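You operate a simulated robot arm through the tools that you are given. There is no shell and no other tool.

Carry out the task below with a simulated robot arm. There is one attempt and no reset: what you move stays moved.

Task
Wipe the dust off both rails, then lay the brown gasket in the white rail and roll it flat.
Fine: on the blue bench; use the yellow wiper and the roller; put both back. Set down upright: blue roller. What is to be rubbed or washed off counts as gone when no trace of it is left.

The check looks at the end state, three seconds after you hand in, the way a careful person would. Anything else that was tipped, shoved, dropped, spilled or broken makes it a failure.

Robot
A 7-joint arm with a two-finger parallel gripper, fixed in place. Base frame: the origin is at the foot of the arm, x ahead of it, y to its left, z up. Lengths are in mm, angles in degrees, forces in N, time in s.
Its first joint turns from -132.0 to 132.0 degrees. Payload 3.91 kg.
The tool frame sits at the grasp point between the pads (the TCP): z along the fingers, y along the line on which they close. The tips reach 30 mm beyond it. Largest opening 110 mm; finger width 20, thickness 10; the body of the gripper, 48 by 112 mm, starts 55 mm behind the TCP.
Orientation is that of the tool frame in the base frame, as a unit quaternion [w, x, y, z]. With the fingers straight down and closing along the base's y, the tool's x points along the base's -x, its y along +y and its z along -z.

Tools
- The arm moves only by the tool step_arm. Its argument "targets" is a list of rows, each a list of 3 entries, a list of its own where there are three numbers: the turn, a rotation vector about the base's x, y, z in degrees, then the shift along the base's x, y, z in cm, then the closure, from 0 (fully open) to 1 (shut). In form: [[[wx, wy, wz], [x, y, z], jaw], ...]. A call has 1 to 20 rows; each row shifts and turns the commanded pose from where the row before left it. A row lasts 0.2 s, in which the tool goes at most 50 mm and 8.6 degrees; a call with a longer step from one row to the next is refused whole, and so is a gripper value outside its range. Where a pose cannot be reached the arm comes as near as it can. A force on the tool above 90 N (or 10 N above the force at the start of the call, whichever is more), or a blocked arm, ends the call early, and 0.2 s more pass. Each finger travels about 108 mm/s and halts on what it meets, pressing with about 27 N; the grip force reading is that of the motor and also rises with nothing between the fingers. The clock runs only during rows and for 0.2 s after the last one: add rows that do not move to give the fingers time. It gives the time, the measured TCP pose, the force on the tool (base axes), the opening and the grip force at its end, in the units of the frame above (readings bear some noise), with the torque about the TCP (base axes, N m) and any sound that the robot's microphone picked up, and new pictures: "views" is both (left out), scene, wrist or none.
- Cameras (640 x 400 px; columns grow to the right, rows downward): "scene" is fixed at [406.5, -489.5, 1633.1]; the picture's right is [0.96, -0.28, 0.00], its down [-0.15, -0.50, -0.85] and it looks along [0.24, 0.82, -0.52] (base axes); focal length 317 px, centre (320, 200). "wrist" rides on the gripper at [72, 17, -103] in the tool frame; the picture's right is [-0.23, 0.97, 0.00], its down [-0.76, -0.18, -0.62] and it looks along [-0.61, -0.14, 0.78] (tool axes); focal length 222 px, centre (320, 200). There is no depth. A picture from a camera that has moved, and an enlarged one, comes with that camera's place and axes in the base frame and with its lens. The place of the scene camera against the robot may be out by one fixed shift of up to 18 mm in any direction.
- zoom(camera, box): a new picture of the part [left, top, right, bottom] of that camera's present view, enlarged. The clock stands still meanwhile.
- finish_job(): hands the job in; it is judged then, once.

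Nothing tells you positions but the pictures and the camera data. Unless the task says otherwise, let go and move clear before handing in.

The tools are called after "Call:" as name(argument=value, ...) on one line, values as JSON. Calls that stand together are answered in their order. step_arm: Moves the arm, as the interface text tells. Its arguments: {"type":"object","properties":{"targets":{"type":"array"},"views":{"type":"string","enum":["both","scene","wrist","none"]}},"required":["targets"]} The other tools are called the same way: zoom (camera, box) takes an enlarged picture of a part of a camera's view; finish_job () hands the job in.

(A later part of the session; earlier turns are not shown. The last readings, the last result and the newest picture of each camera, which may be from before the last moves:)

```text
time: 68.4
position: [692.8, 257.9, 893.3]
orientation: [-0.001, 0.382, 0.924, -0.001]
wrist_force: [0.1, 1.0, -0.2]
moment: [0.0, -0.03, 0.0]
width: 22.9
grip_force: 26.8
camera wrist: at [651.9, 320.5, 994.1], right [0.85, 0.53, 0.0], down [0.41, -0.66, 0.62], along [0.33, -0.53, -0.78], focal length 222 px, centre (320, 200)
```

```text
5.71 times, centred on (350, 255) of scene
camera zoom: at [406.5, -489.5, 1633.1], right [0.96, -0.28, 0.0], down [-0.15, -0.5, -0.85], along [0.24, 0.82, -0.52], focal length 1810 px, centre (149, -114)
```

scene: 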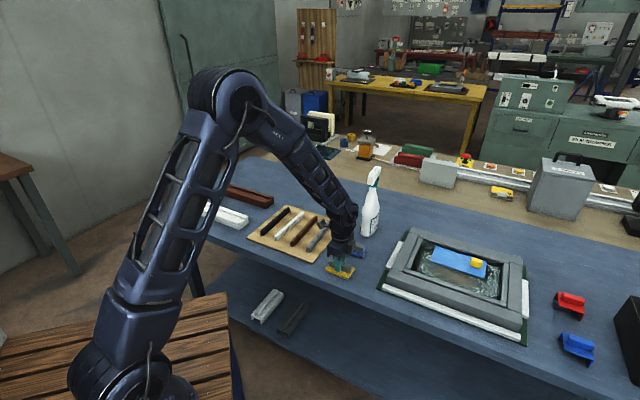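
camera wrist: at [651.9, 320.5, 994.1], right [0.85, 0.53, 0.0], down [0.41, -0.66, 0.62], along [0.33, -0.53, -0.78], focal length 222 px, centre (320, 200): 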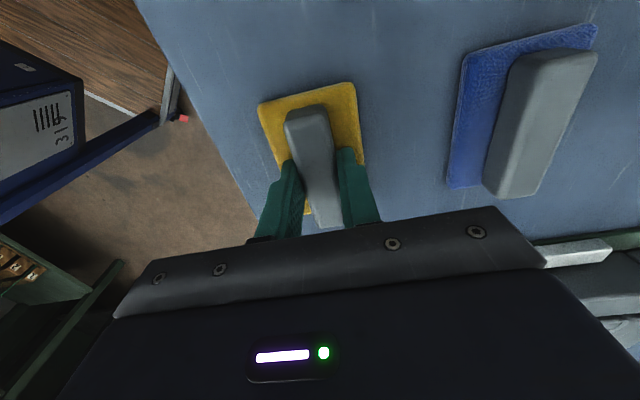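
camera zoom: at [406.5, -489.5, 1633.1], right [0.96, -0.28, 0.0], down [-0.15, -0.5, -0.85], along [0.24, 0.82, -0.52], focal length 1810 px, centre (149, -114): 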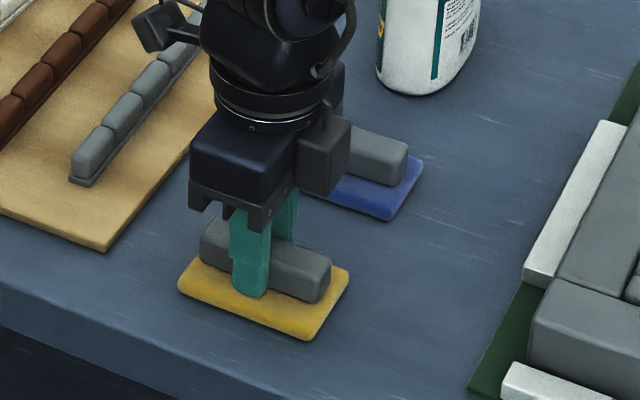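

Call:
step_arm(targets=[[[0, 0, 0], [0, 0, -0.1], 1], [[0, 0, 0], [0, 0, 0], 1]], views="none")

Call:
step_arm(targets=[[[0, 0, 0], [0, 0, -0.1], 1], [[0, 0, 0], [0, 0, 0], 1]], views="none")

```text
time: 69.0
position: [693.1, 257.3, 891.1]
orientation: [0.001, 0.383, 0.924, 0.001]
wrist_force: [-5.2, -4.8, 25.6]
moment: [-0.18, 0.18, -0.06]
width: 23.1
grip_force: 27.0
```

```text
time: 69.6
position: [692.0, 257.0, 892.0]
orientation: [0.001, 0.382, 0.924, 0.002]
wrist_force: [-1.5, 2.1, 44.0]
moment: [0.02, 0.19, 0.01]
width: 22.8
grip_force: 27.6
```

The wiper is on the bench. I'll relieve the pressure, open the fingers and lift away.

Call:
step_arm(targets=[[[0, 0, 0], [0, 0, 0.15], 1], [[0, 0, 0], [0, 0, 0], 0.8], [[0, 0, 0], [0, 0, 0], 0.5], [[0, 0, 0], [0, 0, 0], 0.5], [[0, 0, 0], [0, 0, 2.5], 0.5], [[0, 0, 0], [0, 0, 4], 0.5], [[0, 0, 0], [0, 0, 4], 0.5], [[0, 0, 0], [0, 0, 0], 0.5]])

Call:
zoom(camera="scene", box=[300, 220, 400, 290])

```text
time: 71.4
position: [690.8, 259.1, 995.3]
orientation: [0.0, 0.383, 0.924, 0.001]
wrist_force: [0.1, 0.3, 0.3]
moment: [0.03, 0.01, -0.02]
width: 54.9
grip_force: 0.0
camera wrist: at [650.4, 321.9, 1097.2], right [0.85, 0.53, 0.0], down [0.41, -0.66, 0.62], along [0.33, -0.53, -0.78], focal length 222 px, centre (320, 200)
```

scene: 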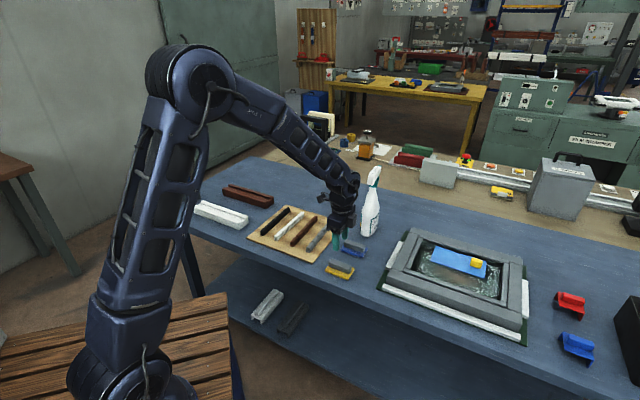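
wrist: 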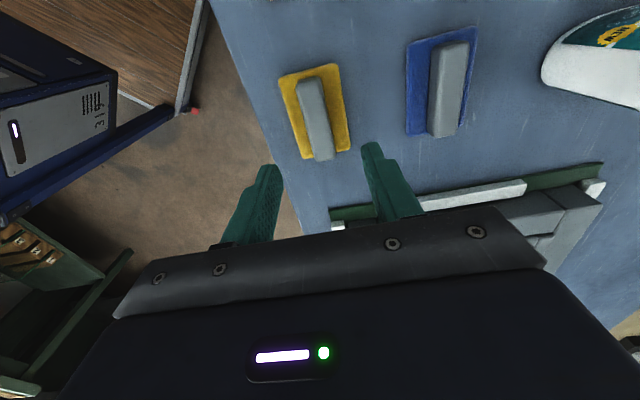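

```text
5.71 times, centred on (350, 255) of scene
camera zoom: at [406.5, -489.5, 1633.1], right [0.96, -0.28, 0.0], down [-0.15, -0.5, -0.85], along [0.24, 0.82, -0.52], focal length 1810 px, centre (149, -114)
```

zoom: 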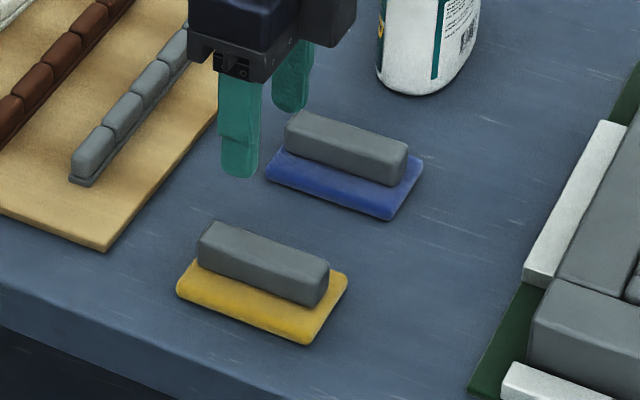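

The wiper is back where it was. Next is the brown gasket: I'll rotate the tool by +90° so the fingers close across it, and move to look at it.

Call:
step_arm(targets=[[[0, 0, 8.182], [-1.47, 1.64, -0.07], 0.5], [[0, 0, 8.182], [-1.47, 1.64, -0.07], 0.5], [[0, 0, 8.182], [-1.47, 1.64, -0.07], 0.5], [[0, 0, 8.182], [-1.47, 1.64, -0.07], 0.5], [[0, 0, 8.182], [-1.47, 1.64, -0.07], 0.5], [[0, 0, 8.182], [-1.47, 1.64, -0.07], 0.5], [[0, 0, 8.182], [-1.47, 1.64, -0.07], 0.5], [[0, 0, 8.182], [-1.47, 1.64, -0.07], 0.5], [[0, 0, 8.182], [-1.47, 1.64, -0.07], 0.5], [[0, 0, 8.182], [-1.47, 1.64, -0.07], 0.5], [[0, 0, 8.182], [-1.47, 1.64, -0.07], 0.5], [[0, 0, 0], [0, 0, 0], 0.5], [[0, 0, 0], [0, 0, 0], 0.5]])

Call:
zoom(camera="wrist", box=[160, 0, 480, 240])

```text
time: 74.2
position: [530.1, 439.2, 988.9]
orientation: [0.0, -0.383, 0.924, 0.0]
wrist_force: [0.3, 0.0, -0.8]
moment: [-0.04, 0.02, 0.0]
width: 54.9
grip_force: 0.0
camera wrist: at [465.6, 399.5, 1090.3], right [-0.53, 0.85, 0.0], down [0.66, 0.41, 0.62], along [0.53, 0.33, -0.78], focal length 222 px, centre (320, 200)
```

scene: 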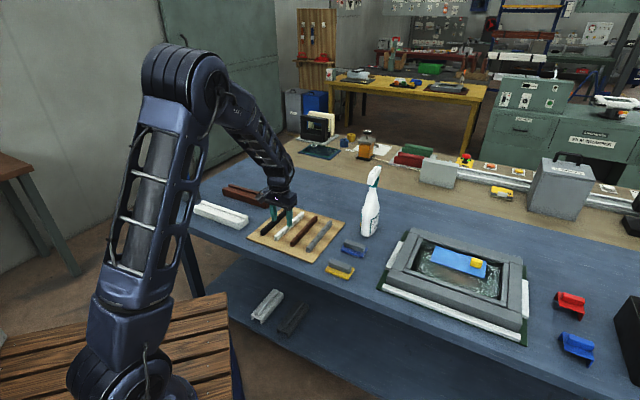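
wrist: 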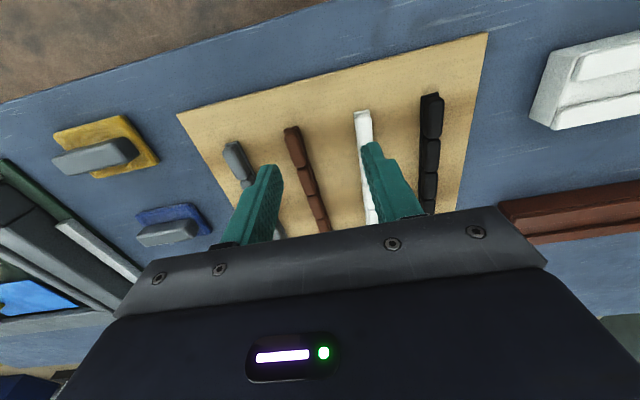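

```text
1.67 times, centred on (320, 120) of wrist
camera zoom: at [465.6, 399.5, 1090.3], right [-0.53, 0.85, 0.0], down [0.66, 0.41, 0.62], along [0.53, 0.33, -0.78], focal length 370 px, centre (320, 333)
```

zoom: 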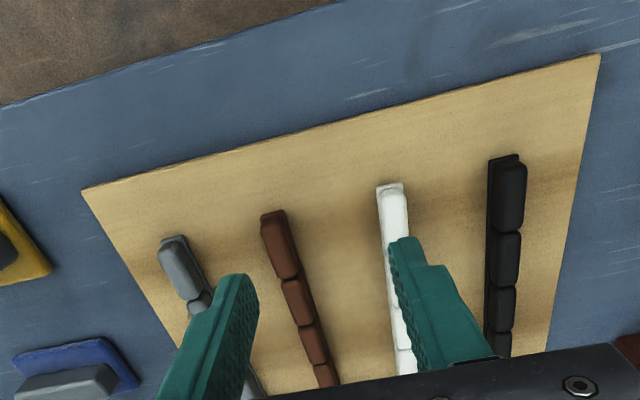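

Call:
zoom(camera="wrist", box=[270, 110, 370, 240])

Call:
zoom(camera="scene", box=[240, 195, 350, 270])

Call:
zoom(camera="wrist", box=[400, 80, 460, 150])

```text
3.08 times, centred on (320, 175) of wrist
camera zoom: at [465.6, 399.5, 1090.3], right [-0.53, 0.85, 0.0], down [0.66, 0.41, 0.62], along [0.53, 0.33, -0.78], focal length 684 px, centre (320, 277)
```

zoom: 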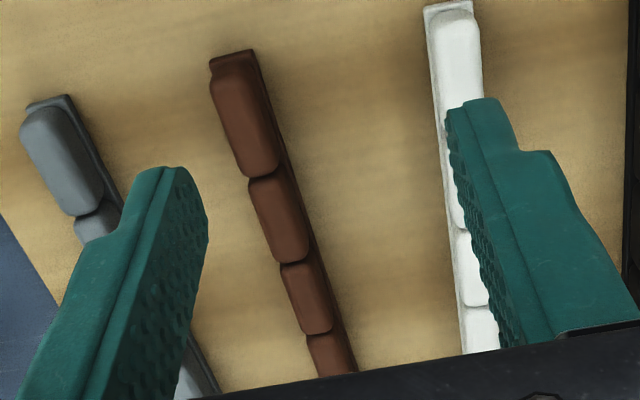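

```text
5.33 times, centred on (295, 232) of scene
camera zoom: at [406.5, -489.5, 1633.1], right [0.96, -0.28, 0.0], down [-0.15, -0.5, -0.85], along [0.24, 0.82, -0.52], focal length 1689 px, centre (453, 27)
```

zoom: 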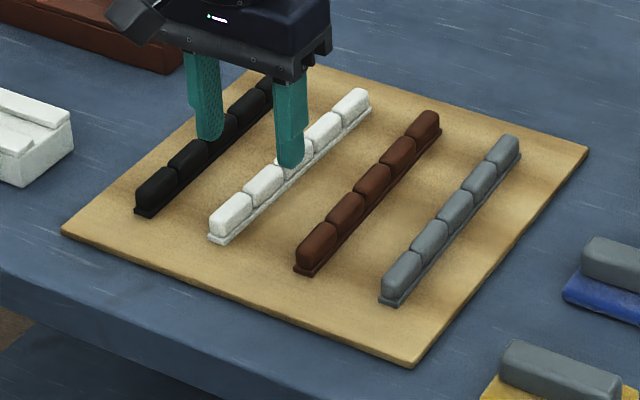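

```text
5.71 times, centred on (430, 115) of wrist
camera zoom: at [465.6, 399.5, 1090.3], right [-0.53, 0.85, 0.0], down [0.66, 0.41, 0.62], along [0.53, 0.33, -0.78], focal length 1269 px, centre (-309, 686)
```

zoom: 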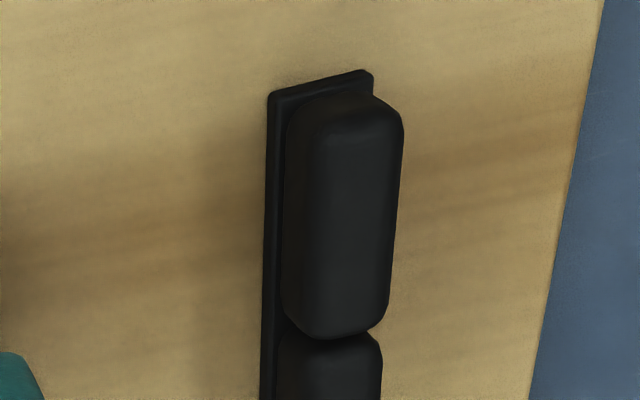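

The gasket is a strip base with five raised segments. I'll move above its middle segment, centre about (629,493), and refine from there.

Call:
step_arm(targets=[[[0, 0, 0], [3.3, 1.8, -1.0], 0.5], [[0, 0, 0], [3.3, 1.8, -1.0], 0.5], [[0, 0, 0], [3.3, 1.8, -1.9], 0.5], [[0, 0, 0], [0, 0, 0], 0.5], [[0, 0, 0], [0, 0, 0], 0.5]])

Call:
zoom(camera="wrist", box=[240, 60, 420, 240])

Call:
zoom(camera="scene", box=[240, 195, 350, 270])

```text
time: 75.4
position: [629.1, 493.0, 949.7]
orientation: [-0.001, -0.382, 0.924, 0.001]
wrist_force: [-0.8, 0.0, -1.2]
moment: [-0.01, 0.0, 0.0]
width: 55.0
grip_force: 0.1
camera wrist: at [565.5, 453.9, 1051.4], right [-0.53, 0.85, 0.0], down [0.66, 0.41, 0.62], along [0.53, 0.33, -0.78], focal length 222 px, centre (320, 200)
```

scene: 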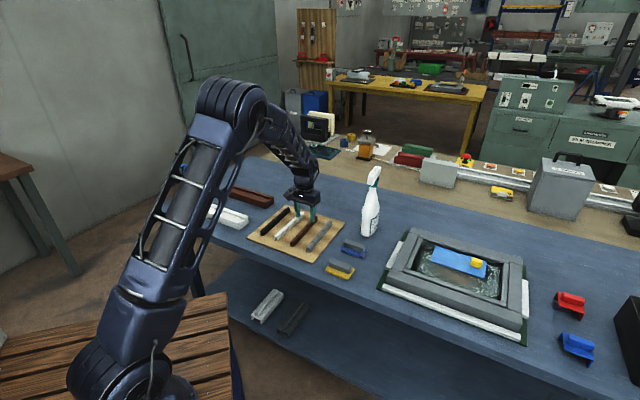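
wrist: 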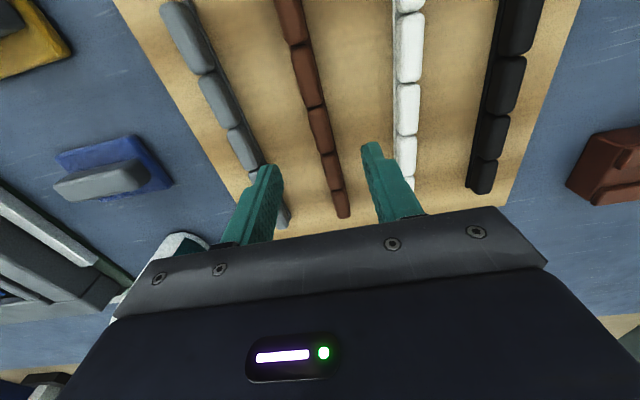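

```text
2.22 times, centred on (330, 150) of wrist
camera zoom: at [565.5, 453.9, 1051.4], right [-0.53, 0.85, 0.0], down [0.66, 0.41, 0.62], along [0.53, 0.33, -0.78], focal length 494 px, centre (298, 311)
```

zoom: 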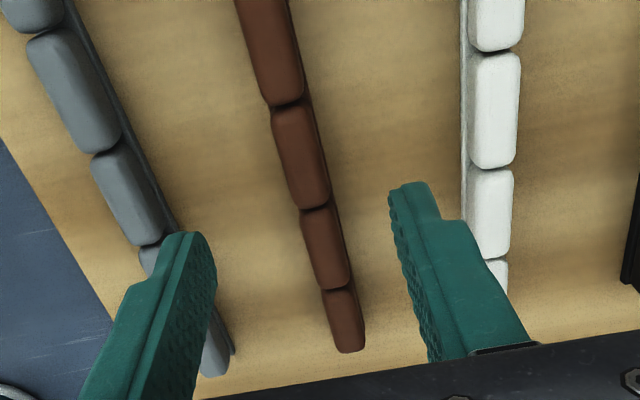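

```text
5.33 times, centred on (295, 232) of scene
camera zoom: at [406.5, -489.5, 1633.1], right [0.96, -0.28, 0.0], down [-0.15, -0.5, -0.85], along [0.24, 0.82, -0.52], focal length 1689 px, centre (453, 27)
```

zoom: 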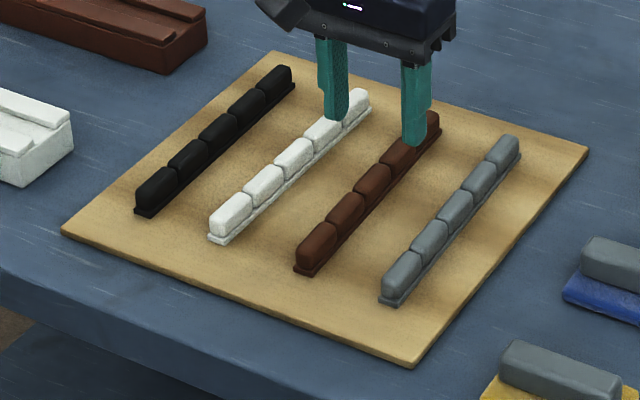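

The segment pitch is about 40 mm, with the gasket centred near (622,492) and its top at about z≈876. I'll correct by (−6,−1) mm and descend so the tips sit well above the strip base.

Call:
step_arm(targets=[[[0, 0, 0], [-0.61, -0.09, -1.0], 0.5], [[0, 0, 0], [0, 0, -1.6], 0.5], [[0, 0, 0], [0, 0, -1.5], 0.5], [[0, 0, 0], [0, 0, -1.2], 0.5], [[0, 0, 0], [0, 0, 0], 0.5], [[0, 0, 0], [0, 0, 0], 0.5]])

Call:
zoom(camera="wrist", box=[220, 60, 420, 240])

Call:
zoom(camera="scene", box=[260, 195, 340, 255])

```text
time: 76.8
position: [623.7, 491.7, 897.5]
orientation: [0.0, -0.381, 0.924, 0.0]
wrist_force: [0.7, 0.4, -0.4]
moment: [0.02, 0.01, 0.0]
width: 55.0
grip_force: 0.1
camera wrist: at [558.5, 452.1, 999.2], right [-0.53, 0.85, 0.0], down [0.66, 0.41, 0.62], along [0.53, 0.33, -0.78], focal length 222 px, centre (320, 200)
```

scene: 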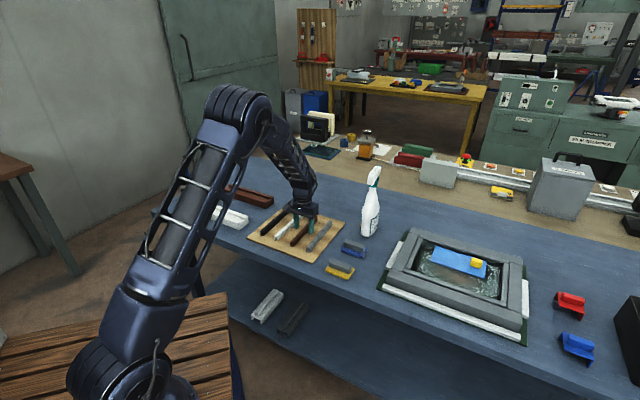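
wrist: 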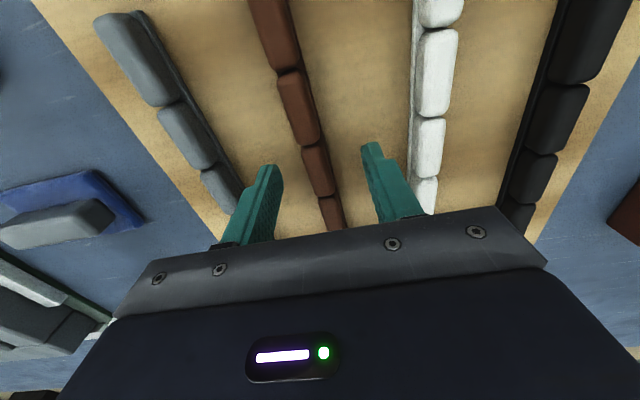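

```text
2.22 times, centred on (320, 150) of wrist
camera zoom: at [558.5, 452.1, 999.2], right [-0.53, 0.85, 0.0], down [0.66, 0.41, 0.62], along [0.53, 0.33, -0.78], focal length 494 px, centre (320, 311)
```

zoom: 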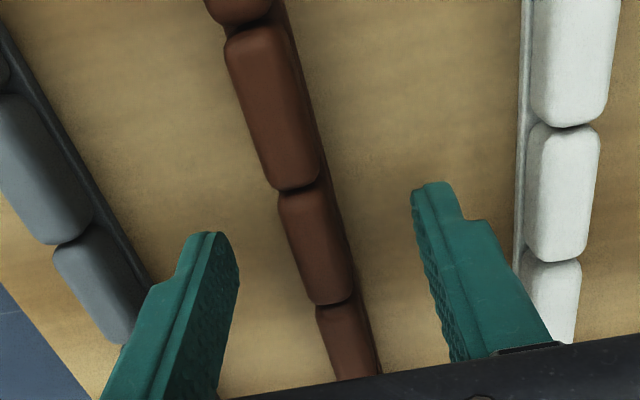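

```text
6.67 times, centred on (300, 225) of scene
camera zoom: at [406.5, -489.5, 1633.1], right [0.96, -0.28, 0.0], down [-0.15, -0.5, -0.85], along [0.24, 0.82, -0.52], focal length 2112 px, centre (453, 33)
```

zoom: 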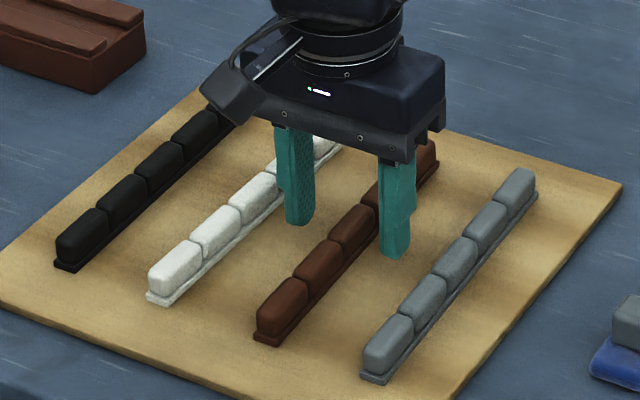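

The fingers straddle the middle segment with TCP and gasket centre within about 1.5 mm. I'll close.

Call:
step_arm(targets=[[[0, 0, 0], [-0.1, 0.1, -0.1], 0.5], [[0, 0, 0], [0, 0, 0], 0.7], [[0, 0, 0], [0, 0, 0], 0.85], [[0, 0, 0], [0, 0, 0], 1], [[0, 0, 0], [0, 0, 0], 1], [[0, 0, 0], [0, 0, 0], 1]])

Call:
zoom(camera="wrist", box=[220, 60, 420, 240])

Call:
zoom(camera="scene", box=[260, 195, 340, 255])

```text
time: 78.2
position: [622.3, 491.8, 895.6]
orientation: [0.0, -0.382, 0.924, 0.0]
wrist_force: [0.4, -0.2, 0.4]
moment: [0.05, 0.0, 0.02]
width: 15.4
grip_force: 27.3
camera wrist: at [557.6, 452.7, 997.8], right [-0.53, 0.85, 0.0], down [0.66, 0.41, 0.62], along [0.53, 0.33, -0.78], focal length 222 px, centre (320, 200)
```

scene: 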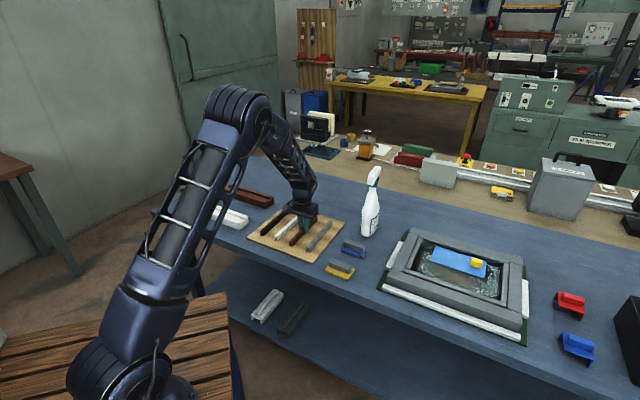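
wrist: 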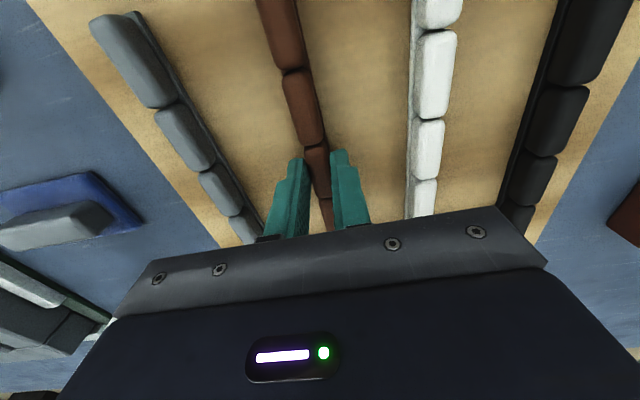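

```text
2.22 times, centred on (320, 150) of wrist
camera zoom: at [557.6, 452.7, 997.8], right [-0.53, 0.85, 0.0], down [0.66, 0.41, 0.62], along [0.53, 0.33, -0.78], focal length 494 px, centre (320, 311)
```

zoom: 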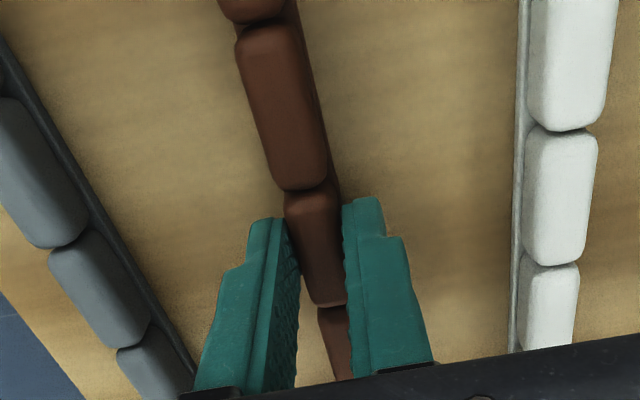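

```text
6.67 times, centred on (300, 225) of scene
camera zoom: at [406.5, -489.5, 1633.1], right [0.96, -0.28, 0.0], down [-0.15, -0.5, -0.85], along [0.24, 0.82, -0.52], focal length 2112 px, centre (453, 33)
```

zoom: 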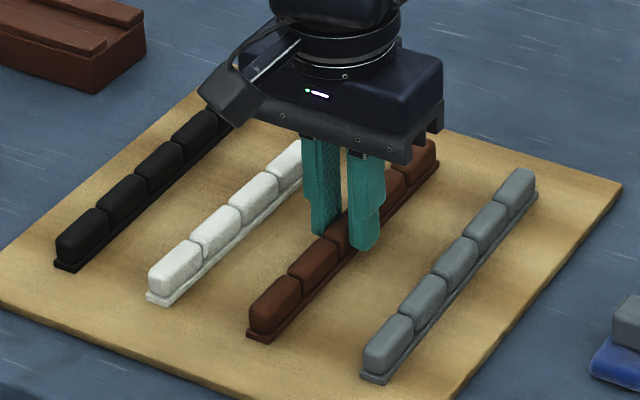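

The middle segment is gripped at 15.4 mm. I'll lift slowly and check that it comes up straight.

Call:
step_arm(targets=[[[0, 0, 0], [0, 0, 0.4], 1], [[0, 0, 0], [0, 0, 0.6], 1], [[0, 0, 0], [0, 0, 1.5], 1], [[0, 0, 0], [0, 0, 2.5], 1], [[0, 0, 0], [0, 0, 0], 1], [[0, 0, 0], [0, 0, 0], 1]])

Call:
zoom(camera="wrist", box=[220, 60, 420, 240])

Call:
zoom(camera="scene", box=[260, 195, 340, 255])

```text
time: 79.6
position: [621.3, 491.9, 946.8]
orientation: [0.0, -0.382, 0.924, -0.001]
wrist_force: [0.0, 0.4, -0.2]
moment: [-0.05, -0.02, -0.01]
width: 15.3
grip_force: 27.1
camera wrist: at [557.9, 452.5, 1048.2], right [-0.53, 0.85, 0.0], down [0.66, 0.41, 0.62], along [0.53, 0.33, -0.78], focal length 222 px, centre (320, 200)
```

scene: 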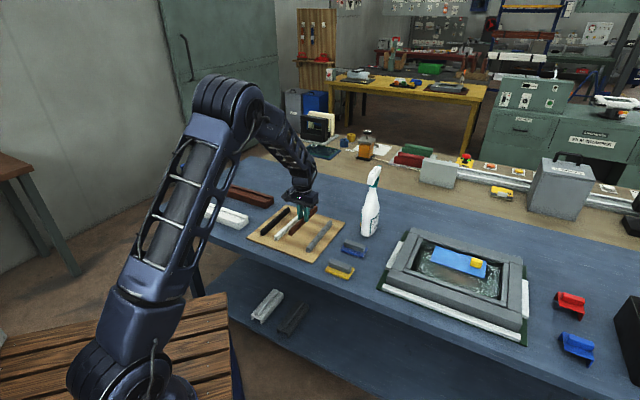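
wrist: 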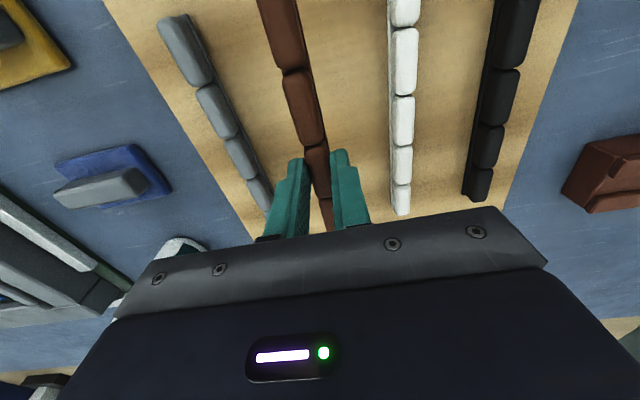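

```text
2.22 times, centred on (320, 150) of wrist
camera zoom: at [557.9, 452.5, 1048.2], right [-0.53, 0.85, 0.0], down [0.66, 0.41, 0.62], along [0.53, 0.33, -0.78], focal length 494 px, centre (320, 311)
```

zoom: 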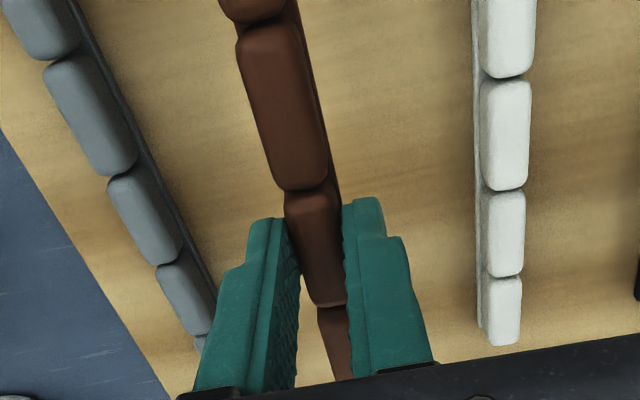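

```text
6.67 times, centred on (300, 225) of scene
camera zoom: at [406.5, -489.5, 1633.1], right [0.96, -0.28, 0.0], down [-0.15, -0.5, -0.85], along [0.24, 0.82, -0.52], focal length 2112 px, centre (453, 33)
```

zoom: 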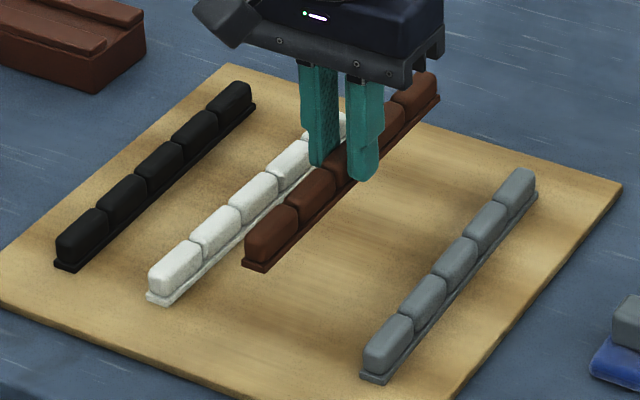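

The gasket lifted level and rigid. I'll raise it, rotate −90° to match the rail direction and carry it over the white rail's centre.

Call:
step_arm(targets=[[[0, 0, 0], [0, 0, 3.0], 1], [[0, 0, 0], [0, 0, 3.0], 1], [[0, 0, -8.182], [-2.88, 1.89, 0], 1], [[0, 0, -8.182], [-2.88, 1.89, 0], 1], [[0, 0, -8.182], [-2.88, 1.89, 0], 1], [[0, 0, -8.182], [-2.88, 1.89, 0], 1], [[0, 0, -8.182], [-2.88, 1.89, 0], 1], [[0, 0, -8.182], [-2.88, 1.89, 0], 1], [[0, 0, -8.182], [-2.88, 1.89, 0], 1], [[0, 0, -8.182], [-2.88, 1.89, 0], 1], [[0, 0, -8.182], [-2.88, 1.89, 0], 1], [[0, 0, -8.182], [-2.88, 1.89, 0], 1], [[0, 0, -8.18], [-2.88, 1.89, 0], 1], [[0, 0, 0], [0, 0, 0], 1], [[0, 0, 0], [0, 0, 0], 1]])

Call:
zoom(camera="wrist", box=[200, 0, 440, 240])

Call:
zoom(camera="scene", box=[170, 150, 290, 240])

```text
time: 82.8
position: [304.7, 700.8, 1006.5]
orientation: [0.0, 0.384, 0.923, 0.0]
wrist_force: [-1.0, -0.4, -0.5]
moment: [0.0, 0.02, 0.01]
width: 15.3
grip_force: 27.2
camera wrist: at [265.2, 763.4, 1108.6], right [0.85, 0.53, 0.0], down [0.41, -0.66, 0.62], along [0.33, -0.53, -0.78], focal length 222 px, centre (320, 200)
```

scene: 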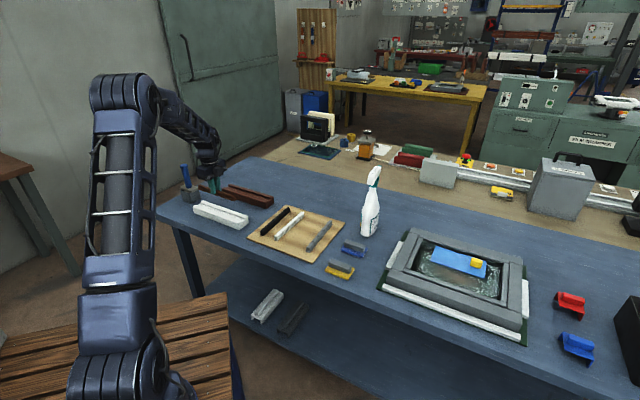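
wrist: 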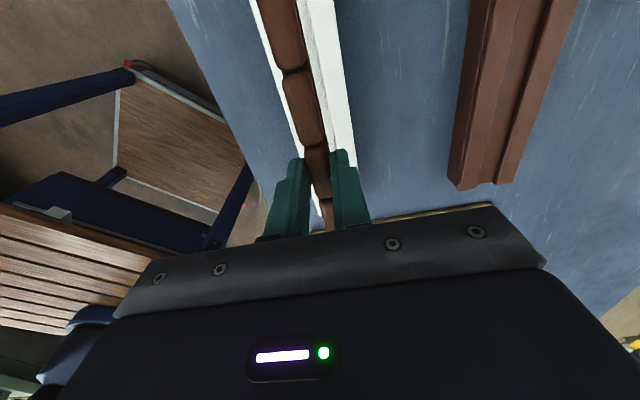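

```text
1.67 times, centred on (320, 120) of wrist
camera zoom: at [265.2, 763.4, 1108.6], right [0.85, 0.53, 0.0], down [0.41, -0.66, 0.62], along [0.33, -0.53, -0.78], focal length 370 px, centre (320, 333)
```

zoom: 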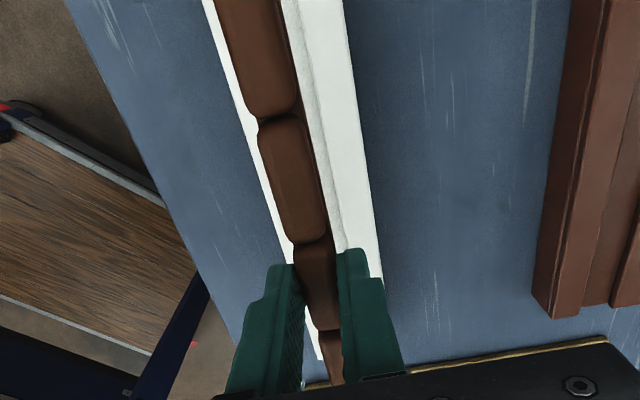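

```text
4.44 times, centred on (230, 195) of scene
camera zoom: at [406.5, -489.5, 1633.1], right [0.96, -0.28, 0.0], down [-0.15, -0.5, -0.85], along [0.24, 0.82, -0.52], focal length 1408 px, centre (720, 222)
```

zoom: 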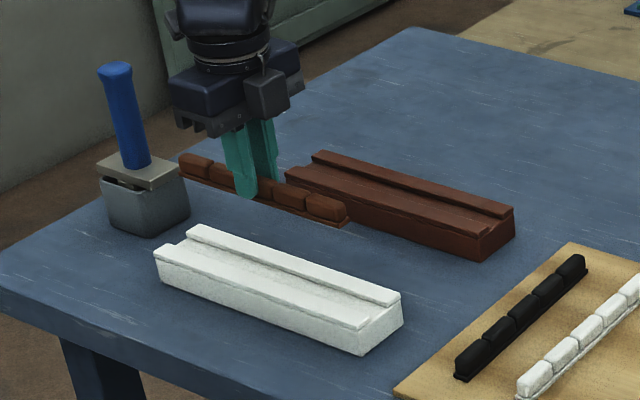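

The gasket is parallel to the rail. I'll lower it to about 10 mm above the lips and check the lateral alignment with the groove up close.

Call:
step_arm(targets=[[[0, 0, 0], [0, 0, -2.5], 1], [[0, 0, 0], [0, 0, -2.5], 1], [[0, 0, 0], [0, 0, -2.0], 1], [[0, 0, 0], [0, 0, 0], 1], [[0, 0, 0], [0, 0, 0], 1]])

Call:
zoom(camera="wrist", box=[240, 0, 400, 120])

Call:
zoom(camera="wrist", box=[240, 110, 400, 230])

Call:
zoom(camera="scene", box=[180, 165, 270, 235])

```text
time: 84.0
position: [305.7, 698.0, 936.3]
orientation: [0.0, 0.382, 0.924, 0.0]
wrist_force: [0.7, 0.2, -0.5]
moment: [0.01, -0.04, -0.02]
width: 15.1
grip_force: 27.3
camera wrist: at [265.5, 762.2, 1038.7], right [0.85, 0.53, 0.0], down [0.41, -0.66, 0.62], along [0.33, -0.53, -0.78], focal length 222 px, centre (320, 200)
```

scene: 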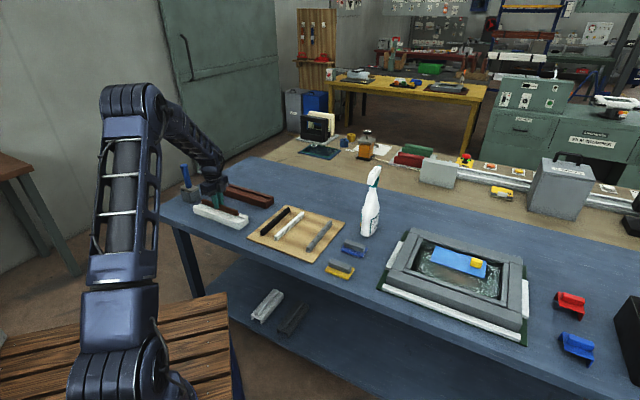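
wrist: 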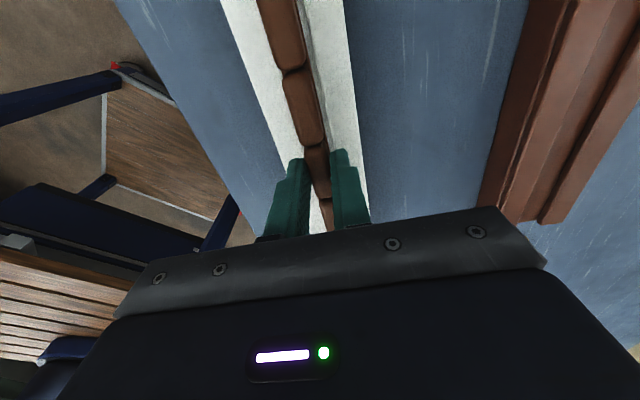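

```text
3.33 times, centred on (320, 60) of wrist
camera zoom: at [265.5, 762.2, 1038.7], right [0.85, 0.53, 0.0], down [0.41, -0.66, 0.62], along [0.33, -0.53, -0.78], focal length 740 px, centre (320, 667)
```

zoom: 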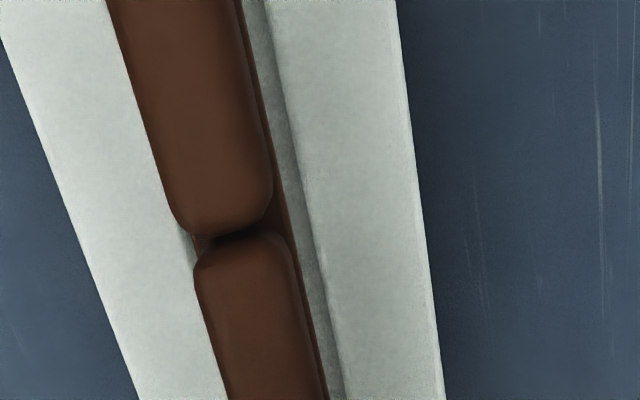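

```text
3.33 times, centred on (320, 170) of wrist
camera zoom: at [265.5, 762.2, 1038.7], right [0.85, 0.53, 0.0], down [0.41, -0.66, 0.62], along [0.33, -0.53, -0.78], focal length 740 px, centre (320, 300)
```

zoom: 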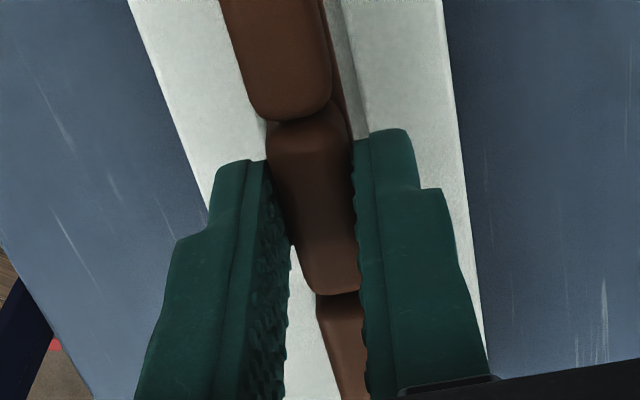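

```text
5.71 times, centred on (225, 200) of scene
camera zoom: at [406.5, -489.5, 1633.1], right [0.96, -0.28, 0.0], down [-0.15, -0.5, -0.85], along [0.24, 0.82, -0.52], focal length 1810 px, centre (863, 200)
```

zoom: 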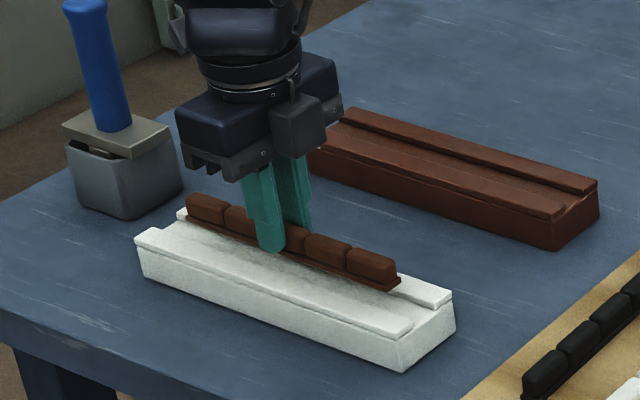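

Alignment looks good: the gasket base is about 16 mm wide, the groove about 22 mm, and the centres agree within about 0.5 mm. I'll descend carefully and watch for contact.

Call:
step_arm(targets=[[[0, 0, 0], [0.2, -0.2, -0.4], 1], [[0, 0, 0], [0, 0, -0.4], 1], [[0, 0, 0], [0, 0, 0], 1]], views="none")

Call:
step_arm(targets=[[[0, 0, 0], [0, 0, -0.2], 1], [[0, 0, 0], [0, 0, -0.2], 1], [[0, 0, 0], [0, 0, 0], 1]])

Call:
zoom(camera="wrist", box=[240, 0, 400, 120])

Call:
zoom(camera="scene", box=[180, 165, 270, 235])

```text
time: 84.8
position: [306.9, 696.5, 928.9]
orientation: [0.0, 0.384, 0.924, 0.0]
wrist_force: [-0.1, 0.6, -0.4]
moment: [-0.01, 0.0, -0.01]
width: 15.4
grip_force: 27.6
```

```text
time: 85.6
position: [308.3, 697.1, 923.4]
orientation: [0.001, 0.382, 0.924, 0.0]
wrist_force: [-0.4, -0.3, -0.8]
moment: [0.02, -0.01, -0.01]
width: 15.0
grip_force: 27.3
camera wrist: at [266.9, 760.6, 1026.1], right [0.85, 0.53, 0.0], down [0.41, -0.66, 0.62], along [0.33, -0.53, -0.78], focal length 222 px, centre (320, 200)
```

scene: 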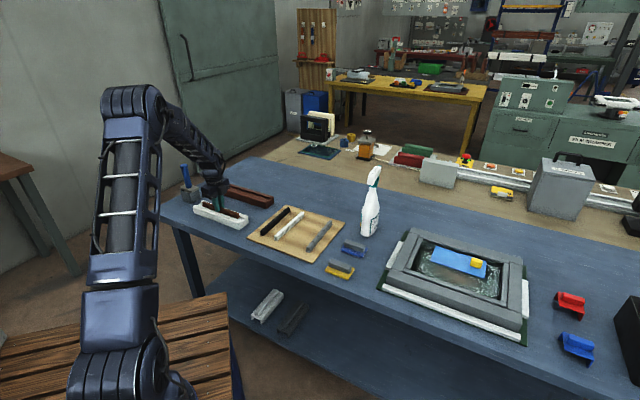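
wrist: 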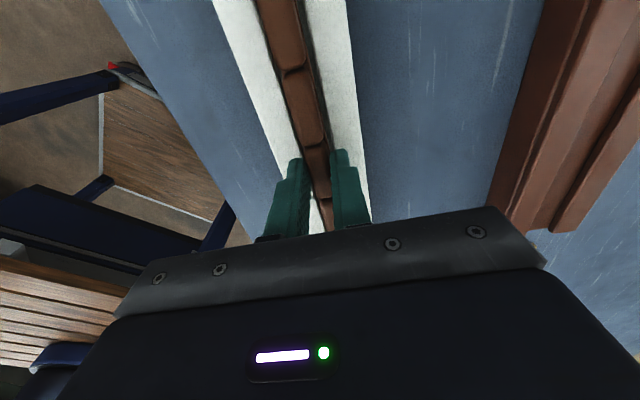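

```text
3.33 times, centred on (320, 60) of wrist
camera zoom: at [266.9, 760.6, 1026.1], right [0.85, 0.53, 0.0], down [0.41, -0.66, 0.62], along [0.33, -0.53, -0.78], focal length 740 px, centre (320, 667)
```

zoom: 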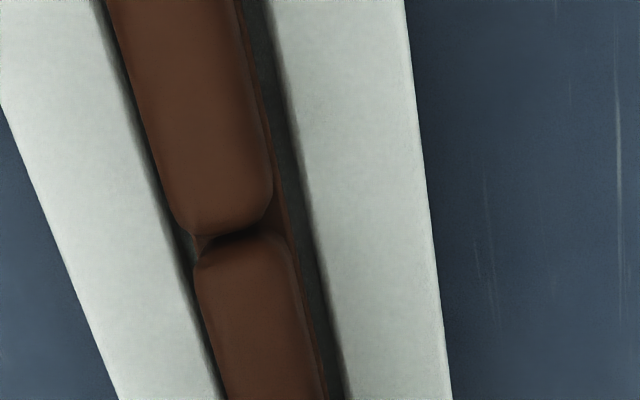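

```text
5.71 times, centred on (225, 200) of scene
camera zoom: at [406.5, -489.5, 1633.1], right [0.96, -0.28, 0.0], down [-0.15, -0.5, -0.85], along [0.24, 0.82, -0.52], focal length 1810 px, centre (863, 200)
```

zoom: 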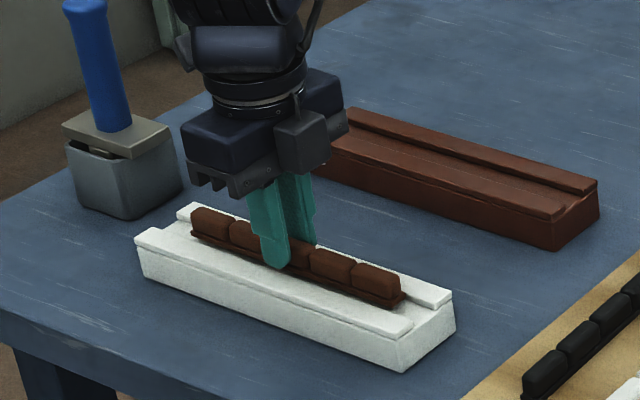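

Call:
step_arm(targets=[[[0, 0, 0], [0, 0, -0.15], 1], [[0, 0, 0], [0, 0, -0.15], 1], [[0, 0, 0], [0, 0, 0], 1]], views="none")

Call:
step_arm(targets=[[[0, 0, 0], [0, 0, -0.1], 1], [[0, 0, 0], [0, 0, 0], 1]], views="none")

Call:
step_arm(targets=[[[0, 0, 0], [0, 0, -0.1], 1], [[0, 0, 0], [0, 0, 0], 1]], views="none")

```text
time: 86.4
position: [307.0, 697.0, 920.3]
orientation: [0.001, 0.383, 0.924, 0.0]
wrist_force: [-0.3, 0.5, -0.4]
moment: [-0.04, -0.02, -0.03]
width: 15.2
grip_force: 27.0
```

```text
time: 87.0
position: [306.8, 698.1, 920.3]
orientation: [0.0, 0.384, 0.923, 0.0]
wrist_force: [0.8, -0.3, 0.3]
moment: [-0.01, -0.02, 0.01]
width: 15.1
grip_force: 26.8
```

```text
time: 87.6
position: [306.7, 697.4, 918.1]
orientation: [0.0, 0.383, 0.924, 0.0]
wrist_force: [-0.1, -0.5, -0.4]
moment: [-0.02, 0.02, 0.0]
width: 15.0
grip_force: 27.3
```

Call:
step_arm(targets=[[[0, 0, 0], [0, 0, -0.1], 1], [[0, 0, 0], [0, 0, 0], 1]], views="none")

Call:
step_arm(targets=[[[0, 0, 0], [0, 0, -0.1], 1], [[0, 0, 0], [0, 0, 0], 1]])

Call:
zoom(camera="wrist", box=[240, 0, 400, 120])

Call:
zoom(camera="scene", box=[180, 165, 270, 235])

```text
time: 88.2
position: [307.3, 697.8, 918.2]
orientation: [0.0, 0.383, 0.924, 0.001]
wrist_force: [-0.8, -0.5, 1.0]
moment: [-0.03, -0.02, -0.04]
width: 15.3
grip_force: 26.6
```

```text
time: 88.8
position: [307.9, 697.3, 917.5]
orientation: [0.001, 0.384, 0.923, 0.001]
wrist_force: [2.0, -2.5, 17.0]
moment: [-0.16, -0.11, -0.03]
width: 15.1
grip_force: 27.3
camera wrist: at [267.2, 760.6, 1019.8], right [0.85, 0.53, 0.0], down [0.41, -0.67, 0.62], along [0.33, -0.53, -0.78], focal length 222 px, centre (320, 200)
```

scene: 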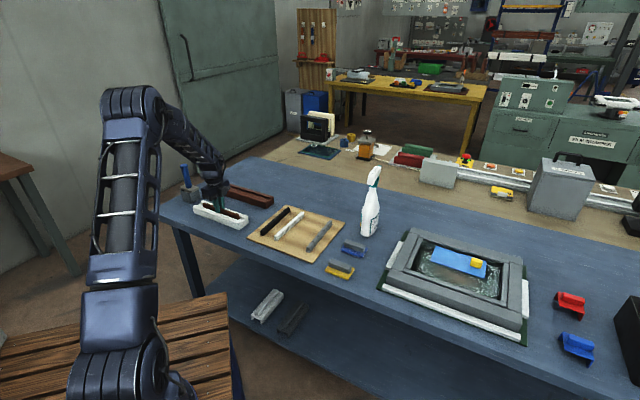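
wrist: 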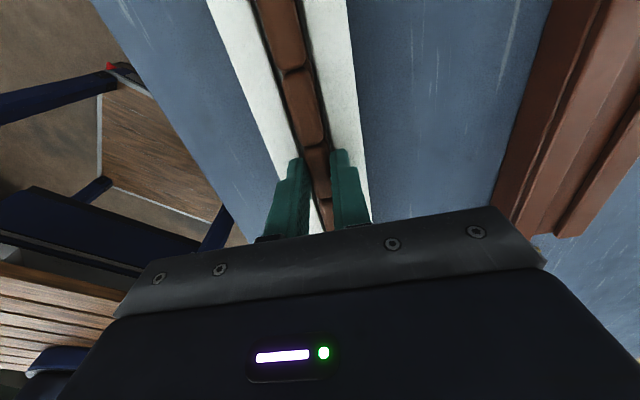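

```text
3.33 times, centred on (320, 60) of wrist
camera zoom: at [267.2, 760.6, 1019.8], right [0.85, 0.53, 0.0], down [0.41, -0.67, 0.62], along [0.33, -0.53, -0.78], focal length 740 px, centre (320, 667)
```

zoom: 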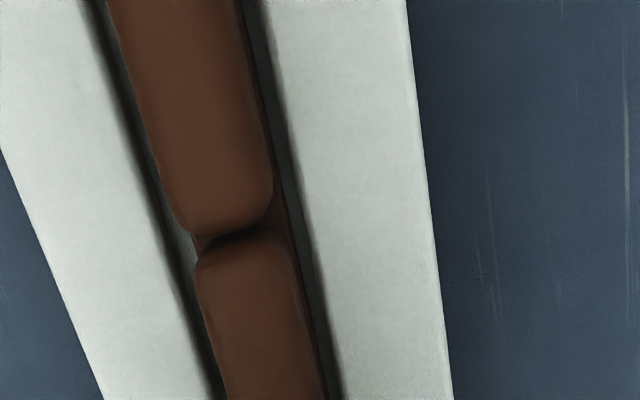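

```text
5.71 times, centred on (225, 200) of scene
camera zoom: at [406.5, -489.5, 1633.1], right [0.96, -0.28, 0.0], down [-0.15, -0.5, -0.85], along [0.24, 0.82, -0.52], focal length 1810 px, centre (863, 200)
```

zoom: 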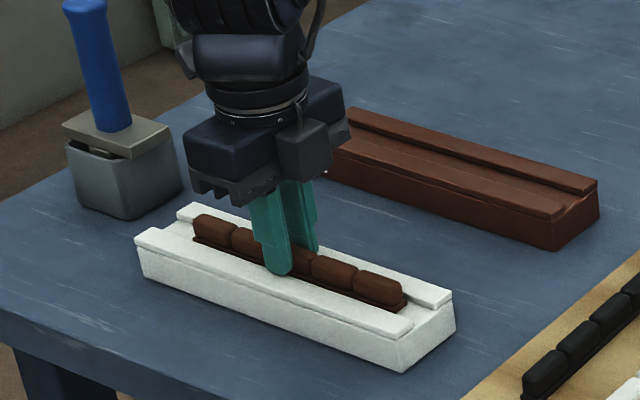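

Contact is at z≈917, matching the groove floor, and the gasket is inside the groove. I'll relieve slightly, open and lift.

Call:
step_arm(targets=[[[0, 0, 0], [0, 0, 0.05], 1], [[0, 0, 0], [0, 0, 0], 0.8], [[0, 0, 0], [0, 0, 0], 0.7], [[0, 0, 0], [0, 0, 0], 0.65], [[0, 0, 0], [0, 0, 1.0], 0.65], [[0, 0, 0], [0, 0, 2.5], 0.65], [[0, 0, 0], [0, 0, 4], 0.65], [[0, 0, 0], [0, 0, 4], 0.5], [[0, 0, 0], [0, 0, 0], 0.5]])

Call:
zoom(camera="wrist", box=[200, 0, 440, 240])

Call:
zoom(camera="scene", box=[180, 165, 270, 235])

```text
time: 90.8
position: [305.7, 700.7, 1033.5]
orientation: [0.0, 0.383, 0.924, 0.0]
wrist_force: [0.5, 0.0, 0.5]
moment: [0.04, 0.03, 0.01]
width: 55.1
grip_force: 0.0
camera wrist: at [266.3, 764.1, 1135.3], right [0.85, 0.53, 0.0], down [0.41, -0.66, 0.62], along [0.33, -0.53, -0.78], focal length 222 px, centre (320, 200)
```

scene: 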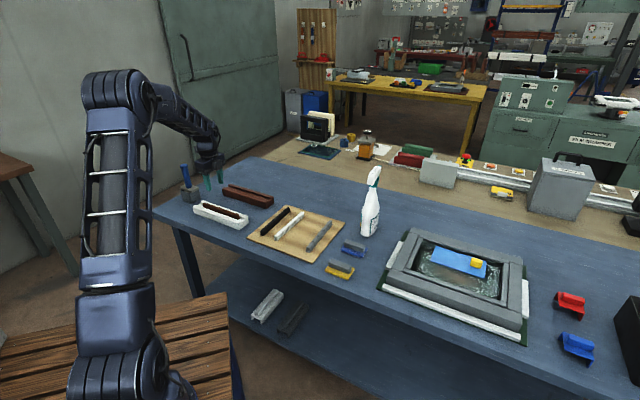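
wrist: 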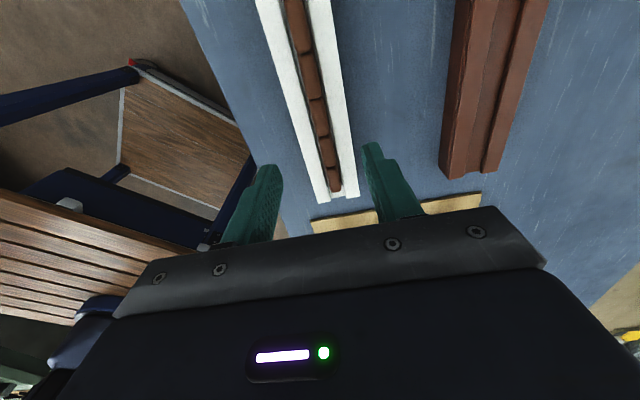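

```text
1.67 times, centred on (320, 120) of wrist
camera zoom: at [266.3, 764.1, 1135.3], right [0.85, 0.53, 0.0], down [0.41, -0.66, 0.62], along [0.33, -0.53, -0.78], focal length 370 px, centre (320, 333)
```

zoom: 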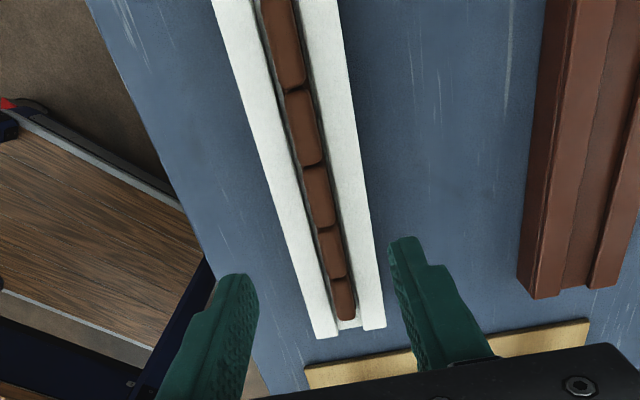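

```text
5.71 times, centred on (225, 200) of scene
camera zoom: at [406.5, -489.5, 1633.1], right [0.96, -0.28, 0.0], down [-0.15, -0.5, -0.85], along [0.24, 0.82, -0.52], focal length 1810 px, centre (863, 200)
```

zoom: 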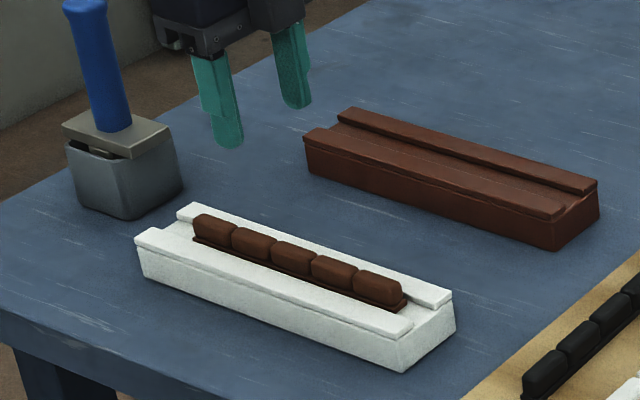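

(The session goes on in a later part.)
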